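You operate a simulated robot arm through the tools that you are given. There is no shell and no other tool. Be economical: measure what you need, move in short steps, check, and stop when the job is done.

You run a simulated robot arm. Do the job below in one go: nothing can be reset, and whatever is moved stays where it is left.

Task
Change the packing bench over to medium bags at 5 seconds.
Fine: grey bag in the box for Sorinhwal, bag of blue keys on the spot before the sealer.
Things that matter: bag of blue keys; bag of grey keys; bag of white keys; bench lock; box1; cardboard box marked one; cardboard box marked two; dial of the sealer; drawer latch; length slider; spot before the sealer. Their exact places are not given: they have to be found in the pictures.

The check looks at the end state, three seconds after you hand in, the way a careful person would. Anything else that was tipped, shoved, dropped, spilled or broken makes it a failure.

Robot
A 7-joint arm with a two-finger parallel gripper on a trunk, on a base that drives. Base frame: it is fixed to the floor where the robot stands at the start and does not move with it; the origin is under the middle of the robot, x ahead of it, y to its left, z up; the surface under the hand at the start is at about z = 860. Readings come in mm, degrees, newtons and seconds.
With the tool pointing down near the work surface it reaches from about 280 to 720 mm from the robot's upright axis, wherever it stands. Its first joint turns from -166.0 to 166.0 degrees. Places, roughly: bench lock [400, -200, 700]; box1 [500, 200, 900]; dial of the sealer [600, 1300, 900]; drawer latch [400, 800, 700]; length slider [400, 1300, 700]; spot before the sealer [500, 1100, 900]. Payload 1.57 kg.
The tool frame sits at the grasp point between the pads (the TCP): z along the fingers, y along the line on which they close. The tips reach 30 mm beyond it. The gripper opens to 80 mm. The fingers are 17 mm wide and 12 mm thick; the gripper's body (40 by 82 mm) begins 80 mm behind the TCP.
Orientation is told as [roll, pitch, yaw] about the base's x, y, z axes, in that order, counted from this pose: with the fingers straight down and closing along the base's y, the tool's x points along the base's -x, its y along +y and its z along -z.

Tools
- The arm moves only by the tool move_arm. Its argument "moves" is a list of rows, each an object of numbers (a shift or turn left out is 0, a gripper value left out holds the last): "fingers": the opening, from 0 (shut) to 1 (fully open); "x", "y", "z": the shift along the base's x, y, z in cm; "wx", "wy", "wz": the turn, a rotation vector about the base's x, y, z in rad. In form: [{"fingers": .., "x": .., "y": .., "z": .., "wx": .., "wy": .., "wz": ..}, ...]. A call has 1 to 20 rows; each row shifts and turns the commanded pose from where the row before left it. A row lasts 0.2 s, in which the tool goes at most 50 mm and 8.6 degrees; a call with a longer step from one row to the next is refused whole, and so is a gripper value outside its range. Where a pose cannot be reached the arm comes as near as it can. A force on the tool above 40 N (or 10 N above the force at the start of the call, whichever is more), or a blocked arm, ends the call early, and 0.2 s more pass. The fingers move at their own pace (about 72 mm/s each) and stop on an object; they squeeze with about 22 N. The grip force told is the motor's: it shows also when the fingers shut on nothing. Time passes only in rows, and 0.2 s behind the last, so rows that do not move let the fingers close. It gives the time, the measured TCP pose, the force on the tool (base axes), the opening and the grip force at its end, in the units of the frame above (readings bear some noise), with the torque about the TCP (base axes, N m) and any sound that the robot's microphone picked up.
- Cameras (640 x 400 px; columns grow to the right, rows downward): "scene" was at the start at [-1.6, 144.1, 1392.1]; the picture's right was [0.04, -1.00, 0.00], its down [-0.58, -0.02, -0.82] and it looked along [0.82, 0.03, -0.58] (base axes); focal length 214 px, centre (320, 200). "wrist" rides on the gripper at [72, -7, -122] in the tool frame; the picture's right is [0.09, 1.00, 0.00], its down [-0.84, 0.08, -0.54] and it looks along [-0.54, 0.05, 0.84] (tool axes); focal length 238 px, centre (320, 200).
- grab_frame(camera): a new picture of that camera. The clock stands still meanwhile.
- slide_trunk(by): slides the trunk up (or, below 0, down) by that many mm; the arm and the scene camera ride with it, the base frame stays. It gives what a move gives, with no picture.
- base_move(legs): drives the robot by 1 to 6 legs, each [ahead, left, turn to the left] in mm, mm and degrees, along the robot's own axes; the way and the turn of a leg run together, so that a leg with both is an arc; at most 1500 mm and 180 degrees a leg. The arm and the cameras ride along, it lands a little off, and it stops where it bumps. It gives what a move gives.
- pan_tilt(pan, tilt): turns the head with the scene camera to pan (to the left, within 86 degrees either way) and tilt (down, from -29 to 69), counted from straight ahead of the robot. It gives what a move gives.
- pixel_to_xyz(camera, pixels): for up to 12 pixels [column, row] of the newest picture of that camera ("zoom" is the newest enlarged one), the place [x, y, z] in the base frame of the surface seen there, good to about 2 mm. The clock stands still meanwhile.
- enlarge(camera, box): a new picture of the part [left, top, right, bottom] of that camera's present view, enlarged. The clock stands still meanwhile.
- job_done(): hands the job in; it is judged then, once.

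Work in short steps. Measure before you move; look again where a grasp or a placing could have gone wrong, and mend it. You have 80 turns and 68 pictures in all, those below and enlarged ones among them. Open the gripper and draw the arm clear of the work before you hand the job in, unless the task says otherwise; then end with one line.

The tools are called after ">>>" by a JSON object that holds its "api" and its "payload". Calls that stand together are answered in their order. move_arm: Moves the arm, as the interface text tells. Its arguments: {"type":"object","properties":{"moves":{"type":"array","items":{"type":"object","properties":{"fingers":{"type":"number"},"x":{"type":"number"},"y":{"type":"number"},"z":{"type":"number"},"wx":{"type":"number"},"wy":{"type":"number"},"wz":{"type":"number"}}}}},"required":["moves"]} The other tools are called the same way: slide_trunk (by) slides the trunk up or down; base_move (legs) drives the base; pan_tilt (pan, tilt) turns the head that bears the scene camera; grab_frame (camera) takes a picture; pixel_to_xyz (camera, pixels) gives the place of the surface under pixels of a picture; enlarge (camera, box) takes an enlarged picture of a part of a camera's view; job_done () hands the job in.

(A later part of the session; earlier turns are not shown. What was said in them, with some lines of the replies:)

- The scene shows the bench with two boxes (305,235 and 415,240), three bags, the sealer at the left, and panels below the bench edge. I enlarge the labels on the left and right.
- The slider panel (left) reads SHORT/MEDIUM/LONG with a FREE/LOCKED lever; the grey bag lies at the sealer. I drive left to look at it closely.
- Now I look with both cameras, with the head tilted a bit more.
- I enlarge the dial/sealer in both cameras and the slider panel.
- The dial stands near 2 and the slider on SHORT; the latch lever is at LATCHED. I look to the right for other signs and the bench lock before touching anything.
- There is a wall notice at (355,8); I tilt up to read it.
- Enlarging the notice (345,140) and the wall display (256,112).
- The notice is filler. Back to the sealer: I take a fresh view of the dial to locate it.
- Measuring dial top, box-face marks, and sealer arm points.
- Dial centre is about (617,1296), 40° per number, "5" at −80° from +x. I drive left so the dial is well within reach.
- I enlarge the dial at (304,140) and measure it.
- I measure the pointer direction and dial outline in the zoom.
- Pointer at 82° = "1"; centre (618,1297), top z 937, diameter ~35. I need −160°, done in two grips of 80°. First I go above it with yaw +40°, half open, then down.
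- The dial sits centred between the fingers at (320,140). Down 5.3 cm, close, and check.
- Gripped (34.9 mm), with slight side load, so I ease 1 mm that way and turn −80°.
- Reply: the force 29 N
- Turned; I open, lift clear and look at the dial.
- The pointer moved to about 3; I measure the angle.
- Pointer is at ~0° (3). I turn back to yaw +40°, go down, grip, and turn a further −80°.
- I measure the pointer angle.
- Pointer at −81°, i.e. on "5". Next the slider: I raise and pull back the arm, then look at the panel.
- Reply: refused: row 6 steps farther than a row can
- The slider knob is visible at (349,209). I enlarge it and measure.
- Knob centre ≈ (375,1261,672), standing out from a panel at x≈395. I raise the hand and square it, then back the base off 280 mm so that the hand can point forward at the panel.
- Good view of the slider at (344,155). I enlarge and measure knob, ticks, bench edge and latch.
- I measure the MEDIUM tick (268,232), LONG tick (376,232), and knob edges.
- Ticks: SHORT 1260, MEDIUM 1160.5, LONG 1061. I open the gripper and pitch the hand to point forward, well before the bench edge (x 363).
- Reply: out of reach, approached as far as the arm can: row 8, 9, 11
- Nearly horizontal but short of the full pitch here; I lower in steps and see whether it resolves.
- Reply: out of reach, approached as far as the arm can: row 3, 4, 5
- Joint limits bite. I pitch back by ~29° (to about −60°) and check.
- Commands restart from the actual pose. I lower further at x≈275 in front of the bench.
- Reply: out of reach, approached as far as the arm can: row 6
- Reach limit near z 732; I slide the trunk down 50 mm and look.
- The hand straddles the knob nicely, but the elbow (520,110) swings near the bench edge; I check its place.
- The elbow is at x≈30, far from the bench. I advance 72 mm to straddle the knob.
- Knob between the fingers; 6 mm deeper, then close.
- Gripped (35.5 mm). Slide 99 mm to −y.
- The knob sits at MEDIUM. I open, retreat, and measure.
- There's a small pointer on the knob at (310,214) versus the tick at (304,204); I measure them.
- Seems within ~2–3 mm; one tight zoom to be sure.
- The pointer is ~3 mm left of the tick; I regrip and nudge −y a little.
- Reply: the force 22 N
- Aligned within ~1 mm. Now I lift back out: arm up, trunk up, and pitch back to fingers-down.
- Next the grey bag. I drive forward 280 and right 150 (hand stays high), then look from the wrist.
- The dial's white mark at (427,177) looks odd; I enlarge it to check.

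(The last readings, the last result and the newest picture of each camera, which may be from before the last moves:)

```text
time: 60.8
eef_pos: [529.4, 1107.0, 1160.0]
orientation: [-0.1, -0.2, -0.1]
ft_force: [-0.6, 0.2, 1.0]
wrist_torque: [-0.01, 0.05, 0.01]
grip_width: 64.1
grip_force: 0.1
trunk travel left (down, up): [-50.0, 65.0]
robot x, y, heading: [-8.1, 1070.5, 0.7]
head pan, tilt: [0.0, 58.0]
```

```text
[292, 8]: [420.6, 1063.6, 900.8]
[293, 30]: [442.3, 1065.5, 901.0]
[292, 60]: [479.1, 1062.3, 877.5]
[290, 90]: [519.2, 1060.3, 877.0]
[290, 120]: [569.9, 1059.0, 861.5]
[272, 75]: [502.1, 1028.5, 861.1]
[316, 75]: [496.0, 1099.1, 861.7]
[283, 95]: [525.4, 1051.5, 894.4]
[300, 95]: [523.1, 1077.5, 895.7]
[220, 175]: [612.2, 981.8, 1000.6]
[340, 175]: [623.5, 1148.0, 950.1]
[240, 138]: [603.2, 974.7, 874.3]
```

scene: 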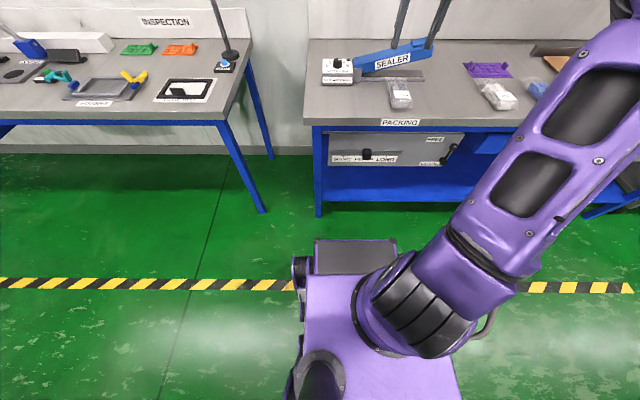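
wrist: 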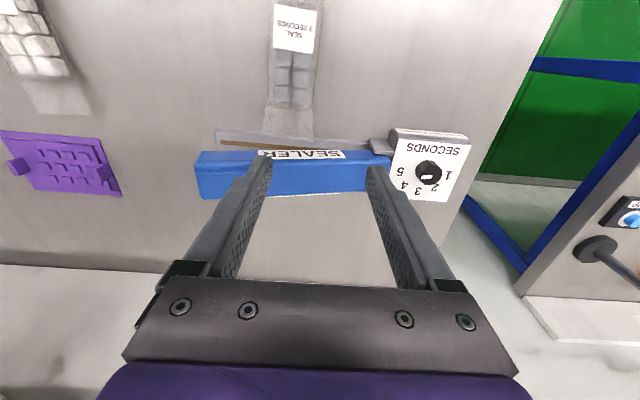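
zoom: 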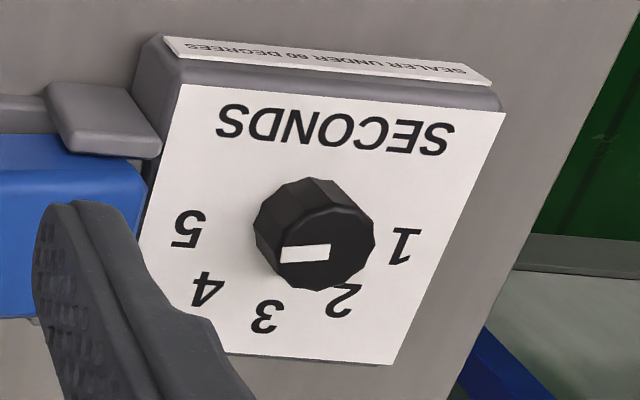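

Dial is on 5. The grey bag lies along x at y≈1064, ~40 mm high. I move the hand over it (x 460) and look closer.

>>> {"api": "move_arm", "payload": {"moves": [{"fingers": 1.0, "x": -3.5, "y": -2.1}, {"x": -3.5, "y": -2.1}, {"z": -4}, {"z": -4}]}}

>>> {"api": "pan_tilt", "payload": {"pan": 0, "tilt": 50}}

>>> {"api": "grab_frame", "payload": {"camera": "wrist"}}

>>> {"api": "grab_frame", "payload": {"camera": "scene"}}

```text
time: 61.8
eef_pos: [460.6, 1063.1, 1078.7]
orientation: [-0.1, -0.2, -0.1]
ft_force: [-0.7, -0.4, 1.1]
wrist_torque: [0.03, -0.01, 0.04]
grip_width: 79.9
grip_force: 0.0
trunk travel left (down, up): [-50.0, 65.0]
robot x, y, heading: [0.8, 1074.9, 0.6]
head pan, tilt: [0.0, 58.0]
```

```text
time: 62.5
eef_pos: [460.6, 1063.4, 1079.9]
orientation: [-0.1, -0.1, -0.1]
ft_force: [-0.3, 0.7, 0.0]
wrist_torque: [-0.02, 0.01, -0.01]
grip_width: 80.0
grip_force: 0.0
trunk travel left (down, up): [-50.0, 65.0]
robot x, y, heading: [-2.6, 1074.7, 0.9]
head pan, tilt: [0.0, 50.0]
```

```text
34 pictures are left
```

wrist: 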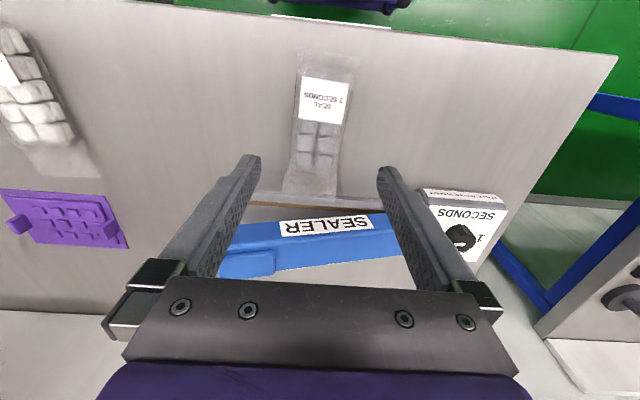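

```text
33 pictures are left
```

scene: 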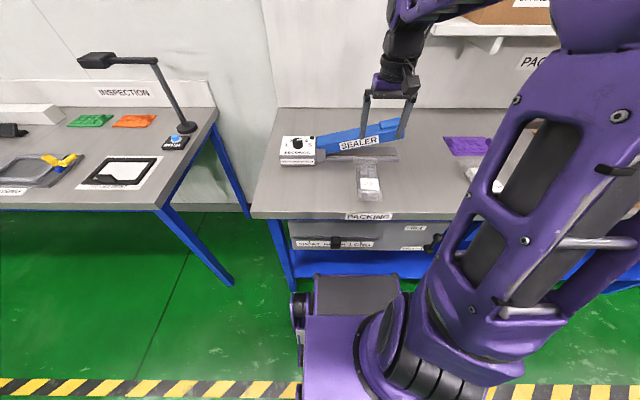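

I measure the bag outline from the wrist view.

>>> {"api": "enlarge", "payload": {"camera": "wrist", "box": [260, 40, 400, 210]}}

>>> {"api": "pixel_to_xyz", "payload": {"camera": "wrist", "pixels": [[325, 60], [325, 90], [320, 115], [300, 130], [338, 130], [300, 160], [332, 160], [292, 130], [346, 130], [315, 130], [310, 190], [290, 185]]}}

```text
2.35 times, centred on (330, 125) of wrist
```

zoom: 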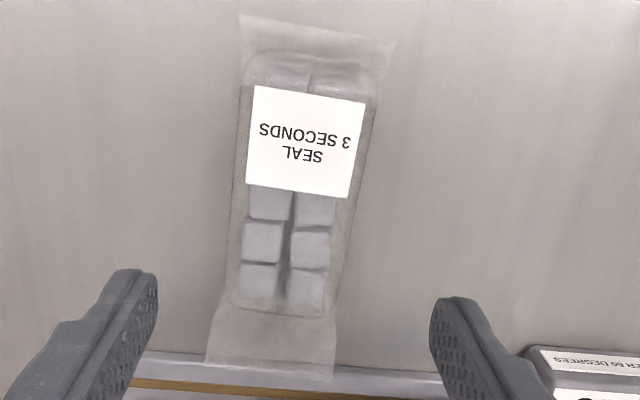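

```text
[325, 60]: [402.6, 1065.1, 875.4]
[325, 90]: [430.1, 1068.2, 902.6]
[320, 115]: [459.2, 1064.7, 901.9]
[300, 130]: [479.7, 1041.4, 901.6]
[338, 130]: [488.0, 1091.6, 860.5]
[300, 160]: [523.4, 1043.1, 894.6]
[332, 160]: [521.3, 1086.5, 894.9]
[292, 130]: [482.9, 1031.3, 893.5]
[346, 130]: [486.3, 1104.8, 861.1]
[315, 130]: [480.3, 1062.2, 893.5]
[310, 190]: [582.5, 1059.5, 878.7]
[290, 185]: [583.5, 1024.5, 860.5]
```

Bag spans y≈1031–1100, keys 1042–1088, x 405–545, top z≈902. I go down at (475,1064.5), TCP z 895, and close.

>>> {"api": "move_arm", "payload": {"moves": [{"x": 1.4, "y": 0.1}, {"z": -4}, {"z": -4}, {"z": -4}, {"z": -3.5}, {"z": -3}, {}]}}

>>> {"api": "grab_frame", "payload": {"camera": "wrist"}}

```text
time: 64.1
eef_pos: [474.6, 1063.5, 895.0]
orientation: [-0.1, -0.1, -0.1]
ft_force: [-0.4, 0.2, -0.6]
wrist_torque: [0.01, 0.02, 0.03]
grip_width: 80.1
grip_force: 0.0
trunk travel left (down, up): [-50.0, 65.0]
robot x, y, heading: [-2.2, 1073.5, 0.3]
head pan, tilt: [0.0, 50.0]
```

```text
31 pictures are left
```

wrist: 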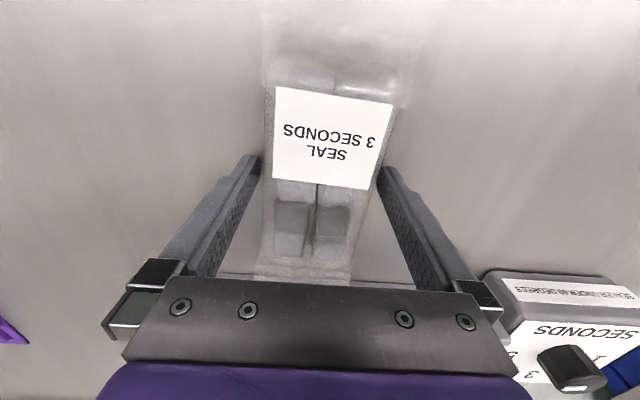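

The bag lies between the fingers; I close and lift a little.

>>> {"api": "move_arm", "payload": {"moves": [{"fingers": 0.0}, {}, {}, {}, {"z": 2}, {"z": 2}, {"z": 3}, {"z": 4}, {"z": 4}, {"z": 4}, {"z": 4}]}}

>>> {"api": "grab_frame", "payload": {"camera": "wrist"}}

>>> {"api": "grab_frame", "payload": {"camera": "scene"}}

```text
time: 66.5
eef_pos: [475.0, 1065.0, 1124.5]
orientation: [-0.1, -0.2, 0.0]
ft_force: [-0.1, -0.4, -1.6]
wrist_torque: [0.01, 0.04, 0.02]
grip_width: 69.5
grip_force: 22.1
trunk travel left (down, up): [-50.0, 65.0]
robot x, y, heading: [-1.7, 1072.0, 0.4]
head pan, tilt: [0.0, 50.0]
```

```text
30 pictures are left
```

wrist: 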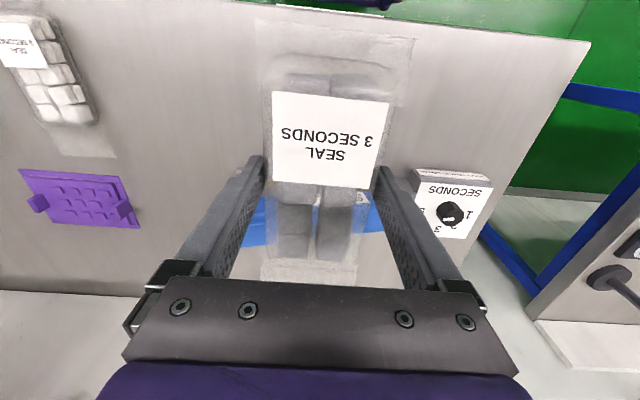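

```text
29 pictures are left
```

scene: 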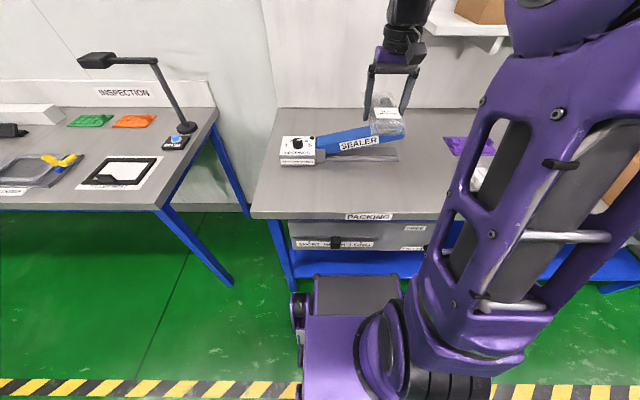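

Bag held (69.5 mm). Drive right ~870 mm to box one, hand high, then look.

>>> {"api": "base_move", "payload": {"legs": [[0, -870, 0]]}}

>>> {"api": "grab_frame", "payload": {"camera": "scene"}}

>>> {"api": "grab_frame", "payload": {"camera": "wrist"}}

```text
time: 75.2
eef_pos: [481.0, 193.4, 1122.6]
orientation: [-0.1, -0.1, -0.3]
ft_force: [-1.1, 0.6, -2.1]
wrist_torque: [0.0, -0.02, 0.03]
grip_width: 69.5
grip_force: 21.2
trunk travel left (down, up): [-50.0, 65.0]
robot x, y, heading: [2.7, 204.3, 0.3]
head pan, tilt: [0.0, 50.0]
```

```text
28 pictures are left
```

scene: 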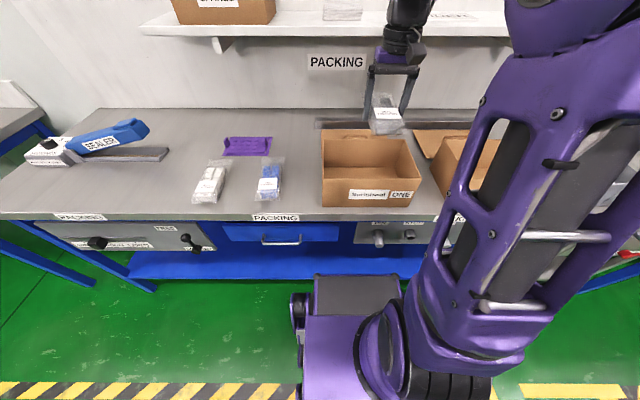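

```text
27 pictures are left
```

wrist: 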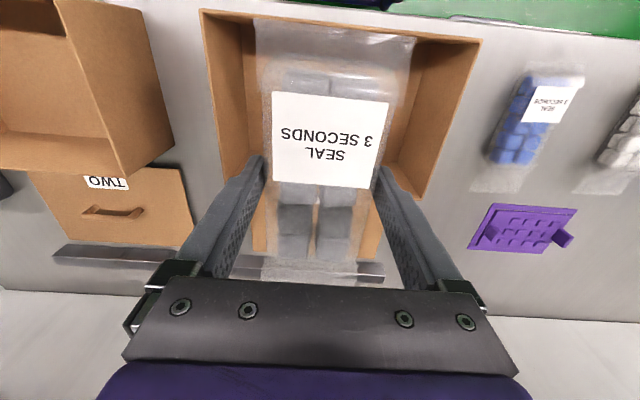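

Measure box rim: front corners (323,175),(421,178) and back corners (323,138),(405,138), floor of the box.

>>> {"api": "pixel_to_xyz", "payload": {"camera": "scene", "pixels": [[323, 177], [421, 179], [322, 140], [404, 140], [365, 180], [365, 165], [350, 170], [365, 141], [350, 150], [328, 172], [415, 173]]}}

>>> {"api": "pixel_to_xyz", "payload": {"camera": "wrist", "pixels": [[203, 12], [479, 43], [225, 165], [420, 195], [240, 130], [420, 120], [430, 60], [230, 40], [320, 18]]}}

```text
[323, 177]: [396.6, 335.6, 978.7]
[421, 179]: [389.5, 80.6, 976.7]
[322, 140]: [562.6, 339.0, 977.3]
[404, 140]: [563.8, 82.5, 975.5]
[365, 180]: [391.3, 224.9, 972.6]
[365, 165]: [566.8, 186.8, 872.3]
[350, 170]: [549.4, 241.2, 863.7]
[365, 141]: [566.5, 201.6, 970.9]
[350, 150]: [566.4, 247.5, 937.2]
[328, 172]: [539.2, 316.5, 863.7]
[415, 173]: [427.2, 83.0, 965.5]
```

```text
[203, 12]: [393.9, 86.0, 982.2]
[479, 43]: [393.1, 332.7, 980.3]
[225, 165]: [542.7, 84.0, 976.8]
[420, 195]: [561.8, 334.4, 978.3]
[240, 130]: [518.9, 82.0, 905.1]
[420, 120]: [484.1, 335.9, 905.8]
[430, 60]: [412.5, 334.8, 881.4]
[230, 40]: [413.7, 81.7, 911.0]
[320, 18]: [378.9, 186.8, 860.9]
```

Box interior: x 394–564, y 83–336, floor 864, rim 978. The bag (~200 mm long) must lie along y, so I turn the hand −90° while high, and centre at (479,222).

>>> {"api": "move_arm", "payload": {"moves": [{"wz": -0.143, "y": 0.3}, {"wz": -0.143, "y": 0.3}, {"wz": -0.143, "y": 0.3}, {"wz": -0.143, "y": 0.3}, {"wz": -0.143, "y": 0.3}, {"wz": -0.143, "y": 0.3}, {"wz": -0.143, "y": 0.3}, {"wz": -0.143, "y": 0.3}, {"wz": -0.143, "y": 0.3}, {"wz": -0.143, "y": 0.2}, {"wz": -0.14}, {}]}}

>>> {"api": "grab_frame", "payload": {"camera": "wrist"}}

```text
time: 77.8
eef_pos: [481.2, 221.9, 1123.3]
orientation: [-0.1, -0.1, -90.3]
ft_force: [-0.2, 0.3, -2.3]
wrist_torque: [-0.01, 0.04, -0.02]
grip_width: 69.7
grip_force: 22.0
trunk travel left (down, up): [-50.0, 65.0]
robot x, y, heading: [3.4, 204.3, 0.4]
head pan, tilt: [0.0, 50.0]
```

```text
26 pictures are left
```

wrist: 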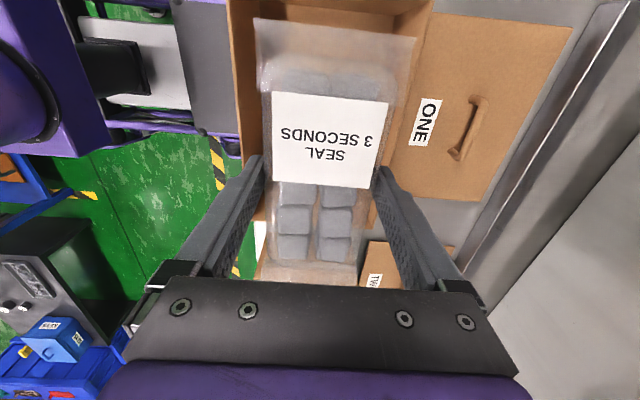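

The bag is aligned with the box; I lower to TCP z ≈ 903.

>>> {"api": "move_arm", "payload": {"moves": [{"z": -4}, {"z": -4}, {"z": -4}, {"z": -4}, {"z": -3}, {"z": -1.5}, {"z": -1.2}, {}]}}

>>> {"api": "grab_frame", "payload": {"camera": "scene"}}

```text
time: 79.6
eef_pos: [480.6, 223.7, 905.6]
orientation: [-0.2, -0.2, -90.1]
ft_force: [-0.2, 0.1, -1.3]
wrist_torque: [-0.01, -0.01, 0.01]
grip_width: 69.8
grip_force: 21.4
trunk travel left (down, up): [-50.0, 65.0]
robot x, y, heading: [-0.1, 203.7, 0.3]
head pan, tilt: [0.0, 50.0]
```

```text
25 pictures are left
```

scene: 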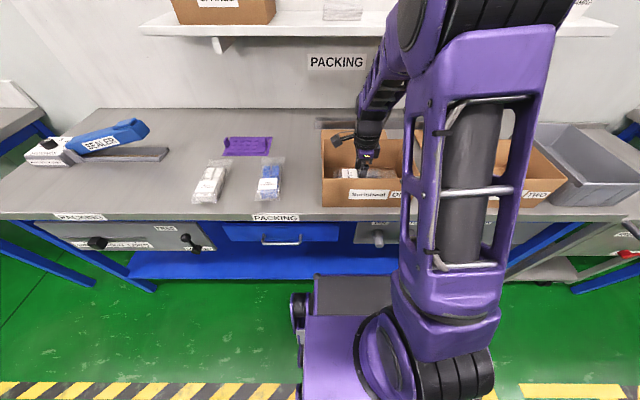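

Bag inside the box. I ease down 3 mm, open and lift straight out.

>>> {"api": "move_arm", "payload": {"moves": [{"z": -0.3}, {"fingers": 1.0}, {}, {}, {"z": 3}, {"z": 4.5}, {"z": 4.5}, {"z": 4.5}, {"z": 4.5}]}}

>>> {"api": "grab_frame", "payload": {"camera": "wrist"}}

```text
time: 81.6
eef_pos: [480.8, 221.5, 1110.7]
orientation: [-0.1, -0.1, -90.3]
ft_force: [0.1, -0.4, 0.2]
wrist_torque: [-0.01, 0.03, -0.01]
grip_width: 80.0
grip_force: 0.0
trunk travel left (down, up): [-50.0, 65.0]
robot x, y, heading: [3.4, 201.7, 0.2]
head pan, tilt: [0.0, 50.0]
```

```text
24 pictures are left
```

wrist: 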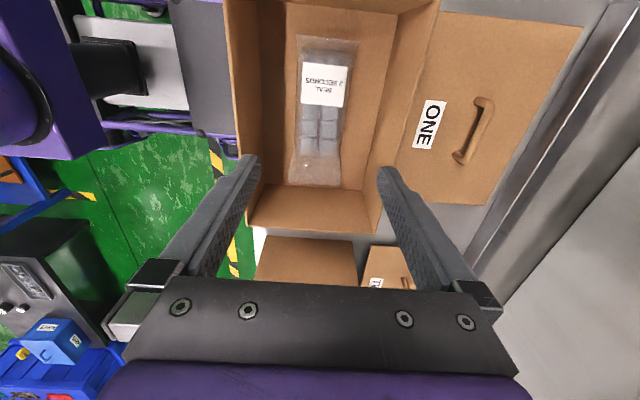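

Grey bag lies flat in box one. I turn the hand back +90° and measure the blue bag, before driving left.

>>> {"api": "move_arm", "payload": {"moves": [{"z": 2, "wz": 0.143}, {"wz": 0.143}, {"wz": 0.143}, {"wz": 0.143}, {"wz": 0.143}, {"wz": 0.143}, {"wz": 0.143}, {"wz": 0.143}, {"wz": 0.143}, {"wz": 0.143}, {"wz": 0.145}, {}]}}

>>> {"api": "pixel_to_xyz", "payload": {"camera": "scene", "pixels": [[268, 198], [268, 185], [269, 170], [271, 158], [208, 195], [212, 180]]}}

>>> {"api": "base_move", "payload": {"legs": [[0, 330, 0]]}}

>>> {"api": "grab_frame", "payload": {"camera": "wrist"}}

```text
time: 84.2
eef_pos: [479.5, 222.6, 1132.4]
orientation: [-0.1, -0.1, 0.1]
ft_force: [-0.2, 0.3, 0.4]
wrist_torque: [0.02, 0.0, -0.01]
grip_width: 80.2
grip_force: 0.0
trunk travel left (down, up): [-50.0, 65.0]
robot x, y, heading: [3.1, 200.2, 0.1]
head pan, tilt: [0.0, 50.0]
```

```text
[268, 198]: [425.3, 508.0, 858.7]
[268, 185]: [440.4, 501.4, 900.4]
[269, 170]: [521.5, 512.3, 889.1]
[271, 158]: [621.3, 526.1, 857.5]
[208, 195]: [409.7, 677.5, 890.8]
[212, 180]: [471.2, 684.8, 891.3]
```

```text
time: 88.0
eef_pos: [477.2, 555.2, 1132.5]
orientation: [-0.1, -0.1, 0.5]
ft_force: [0.0, 0.3, 0.3]
wrist_torque: [-0.01, -0.02, 0.0]
grip_width: 80.1
grip_force: 0.1
trunk travel left (down, up): [-50.0, 65.0]
robot x, y, heading: [-0.5, 530.1, 0.8]
head pan, tilt: [0.0, 50.0]
```

```text
23 pictures are left
```

wrist: 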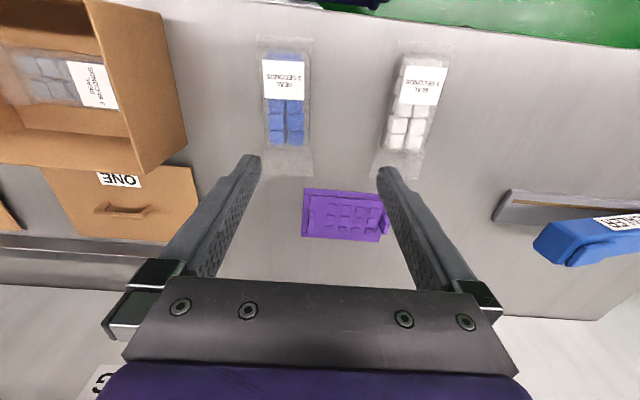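

I enlarge the blue bag and measure its key block's edges for position and yaw.

>>> {"api": "enlarge", "payload": {"camera": "wrist", "box": [220, 25, 360, 190]}}

>>> {"api": "pixel_to_xyz", "payload": {"camera": "wrist", "pixels": [[284, 56], [284, 80], [285, 105], [269, 105], [301, 105], [271, 138], [303, 138], [287, 138], [266, 56], [303, 56], [287, 165], [261, 40]]}}

```text
2.42 times, centred on (290, 108) of wrist
```

zoom: 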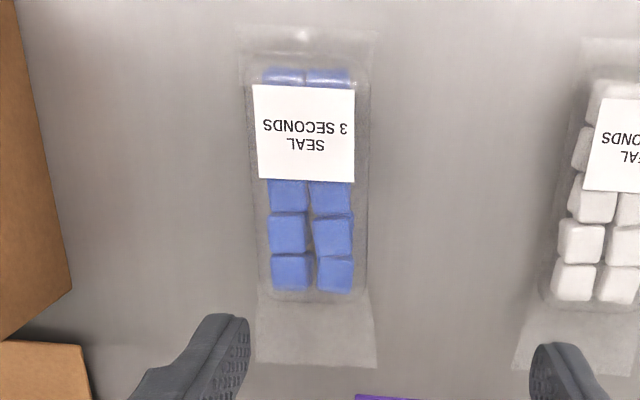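

```text
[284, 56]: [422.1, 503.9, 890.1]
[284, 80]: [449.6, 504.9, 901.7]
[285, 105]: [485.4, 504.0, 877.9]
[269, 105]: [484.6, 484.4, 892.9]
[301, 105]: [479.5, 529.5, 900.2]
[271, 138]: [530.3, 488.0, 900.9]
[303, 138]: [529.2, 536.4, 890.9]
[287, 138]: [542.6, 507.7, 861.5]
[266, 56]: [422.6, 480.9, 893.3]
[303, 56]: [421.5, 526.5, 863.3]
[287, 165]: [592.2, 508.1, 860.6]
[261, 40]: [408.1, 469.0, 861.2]
```

Blue bag centre ≈ (481,507.5), yaw ≈ +3°, same size as the grey one. I move over it and lower to z 895.

>>> {"api": "move_arm", "payload": {"moves": [{"x": 0.4, "y": -2.4, "wz": 0.05}, {"y": -2.35}, {"z": -4.5}, {"z": -4.5}, {"z": -4.5}, {"z": -3.5}, {"z": -2}, {}]}}

>>> {"api": "grab_frame", "payload": {"camera": "wrist"}}

```text
time: 89.8
eef_pos: [480.7, 506.1, 942.3]
orientation: [-0.2, -0.1, 3.3]
ft_force: [-0.4, -0.7, -0.6]
wrist_torque: [0.01, 0.01, 0.0]
grip_width: 79.7
grip_force: 0.1
trunk travel left (down, up): [-50.0, 65.0]
robot x, y, heading: [-2.8, 530.9, 0.7]
head pan, tilt: [0.0, 50.0]
```

```text
21 pictures are left
```

wrist: 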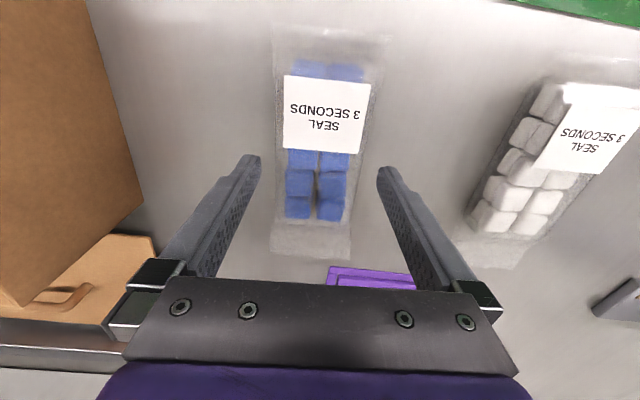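

Well aligned. Lower 4.7 cm, close and lift.

>>> {"api": "move_arm", "payload": {"moves": [{"z": -2.5}, {"z": -2.2, "y": 0.1}, {}, {"fingers": 0.0}, {}, {}, {}, {"z": 2}, {"z": 2}, {"z": 4}, {"z": 4}, {"z": 4}, {"z": 4}, {"z": 3}]}}

>>> {"api": "base_move", "payload": {"legs": [[0, 555, 0]]}}

>>> {"api": "grab_frame", "payload": {"camera": "wrist"}}

>>> {"api": "grab_frame", "payload": {"camera": "scene"}}

```text
time: 92.8
eef_pos: [480.3, 508.0, 1126.1]
orientation: [-0.1, -0.1, 3.4]
ft_force: [0.5, 0.2, -1.7]
wrist_torque: [0.0, 0.01, 0.01]
grip_width: 69.8
grip_force: 22.2
trunk travel left (down, up): [-50.0, 65.0]
robot x, y, heading: [1.2, 534.6, 0.5]
head pan, tilt: [0.0, 50.0]
```

```text
time: 98.7
eef_pos: [472.3, 1075.2, 1126.5]
orientation: [-0.1, -0.2, 3.3]
ft_force: [0.1, 0.2, -1.2]
wrist_torque: [-0.02, -0.01, 0.03]
grip_width: 69.7
grip_force: 22.1
trunk travel left (down, up): [-50.0, 65.0]
robot x, y, heading: [-6.8, 1100.8, 0.9]
head pan, tilt: [0.0, 50.0]
```

```text
20 pictures are left
```

wrist: 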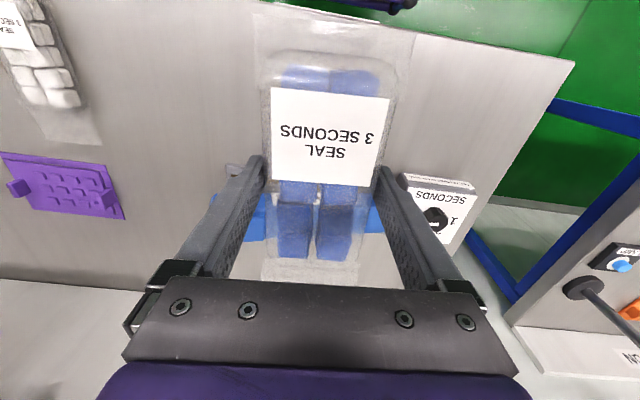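

```text
19 pictures are left
```

scene: 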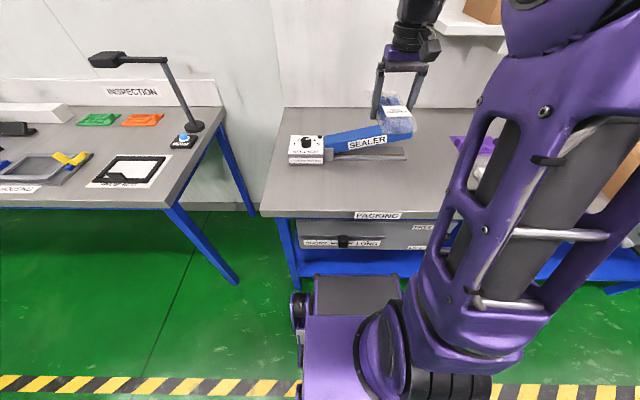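

Bag held; the place before the sealer is empty. I square the hand, go to (475,1064.5), and lower to z ≈ 897.

>>> {"api": "move_arm", "payload": {"moves": [{"x": 0.27, "y": -1.05, "wz": -0.058}, {"z": -4.5}, {"z": -4.5}, {"z": -4.5}, {"z": -4}, {"z": -2.5}, {"z": -1.5}, {"z": -1.3}, {}]}}

>>> {"api": "enlarge", "payload": {"camera": "scene", "box": [275, 110, 435, 230]}}

```text
time: 100.7
eef_pos: [476.4, 1063.1, 900.1]
orientation: [-0.1, -0.2, 0.0]
ft_force: [-0.6, 0.7, -1.7]
wrist_torque: [0.0, -0.01, 0.01]
grip_width: 69.8
grip_force: 22.1
trunk travel left (down, up): [-50.0, 65.0]
robot x, y, heading: [-4.4, 1099.7, 0.9]
head pan, tilt: [0.0, 50.0]
```

```text
3.33 times, centred on (355, 170) of scene
```

zoom: 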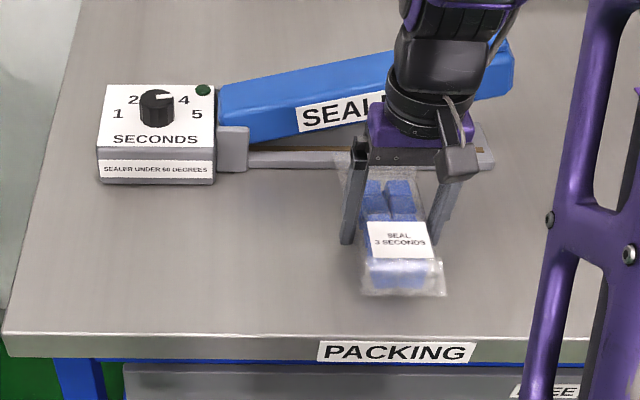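

Lower the last 4 mm, open, and lift away.

>>> {"api": "move_arm", "payload": {"moves": [{"z": -0.4}, {}, {"fingers": 1.0}, {}, {}, {"z": 3}, {"z": 4.5}, {"z": 4.5}, {"z": 4.5}, {"z": 4.5}, {"z": 2, "y": -4}, {"y": -5}, {"y": -5}]}}

>>> {"api": "enlarge", "payload": {"camera": "scene", "box": [275, 110, 435, 260]}}

>>> {"api": "grab_frame", "payload": {"camera": "wrist"}}

```text
time: 103.5
eef_pos: [475.1, 925.1, 1124.4]
orientation: [-0.1, 0.0, 0.1]
ft_force: [1.0, -0.6, 1.1]
wrist_torque: [-0.03, 0.01, -0.03]
grip_width: 80.1
grip_force: 0.1
trunk travel left (down, up): [-50.0, 65.0]
robot x, y, heading: [-8.0, 1098.1, 0.9]
head pan, tilt: [0.0, 50.0]
```

```text
2.67 times, centred on (355, 185) of scene
```

zoom: 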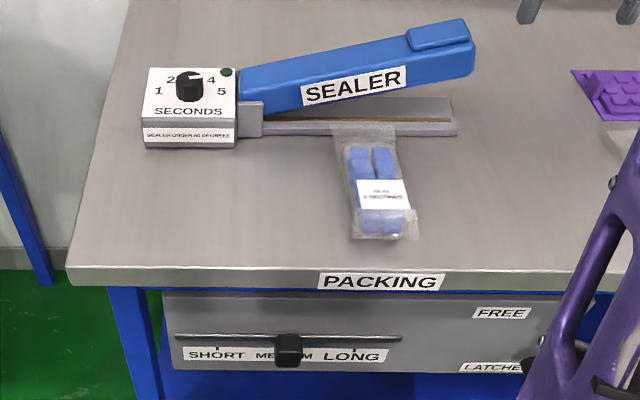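

```text
16 pictures are left
```

wrist: 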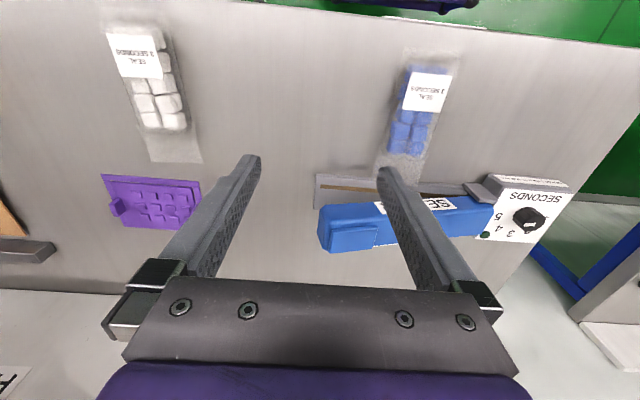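

Blue bag lies at the sealer with its open end on the bar. A last check of the dial pointer.

>>> {"api": "enlarge", "payload": {"camera": "wrist", "box": [470, 170, 580, 250]}}

>>> {"api": "pixel_to_xyz", "payload": {"camera": "wrist", "pixels": [[425, 90], [410, 130], [402, 160], [398, 172]]}}

```text
5.00 times, centred on (525, 210) of wrist
```

zoom: 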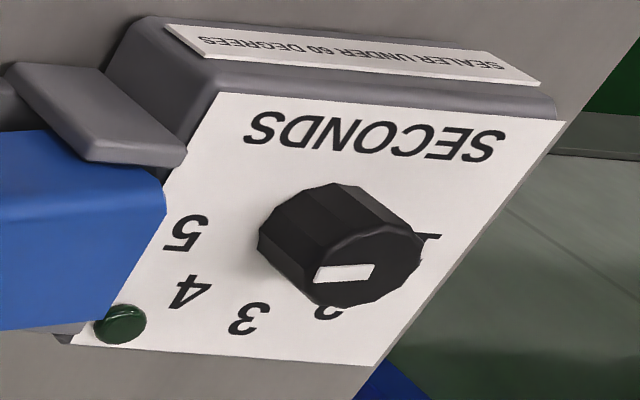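

```text
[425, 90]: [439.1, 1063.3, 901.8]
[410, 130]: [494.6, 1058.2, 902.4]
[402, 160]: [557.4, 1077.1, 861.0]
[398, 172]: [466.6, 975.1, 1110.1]
```

Everything checks: dial on 5, slider on MEDIUM, grey bag in box one (Sorinhwal), blue bag before the sealer, gripper open and clear. Handing in.

>>> {"api": "job_done", "payload": {}}

```text
The job is handed in.
```

The packing bench is changed over: the sealer dial is on 5 seconds and the length slider is on MEDIUM. The grey bag is in box one for Sorinhwal, and the blue bag is on the spot before the sealer. There is no visible mark for that spot, so I put the blue bag where the grey bag had been. I left the bench lock and drawer latch as they were.
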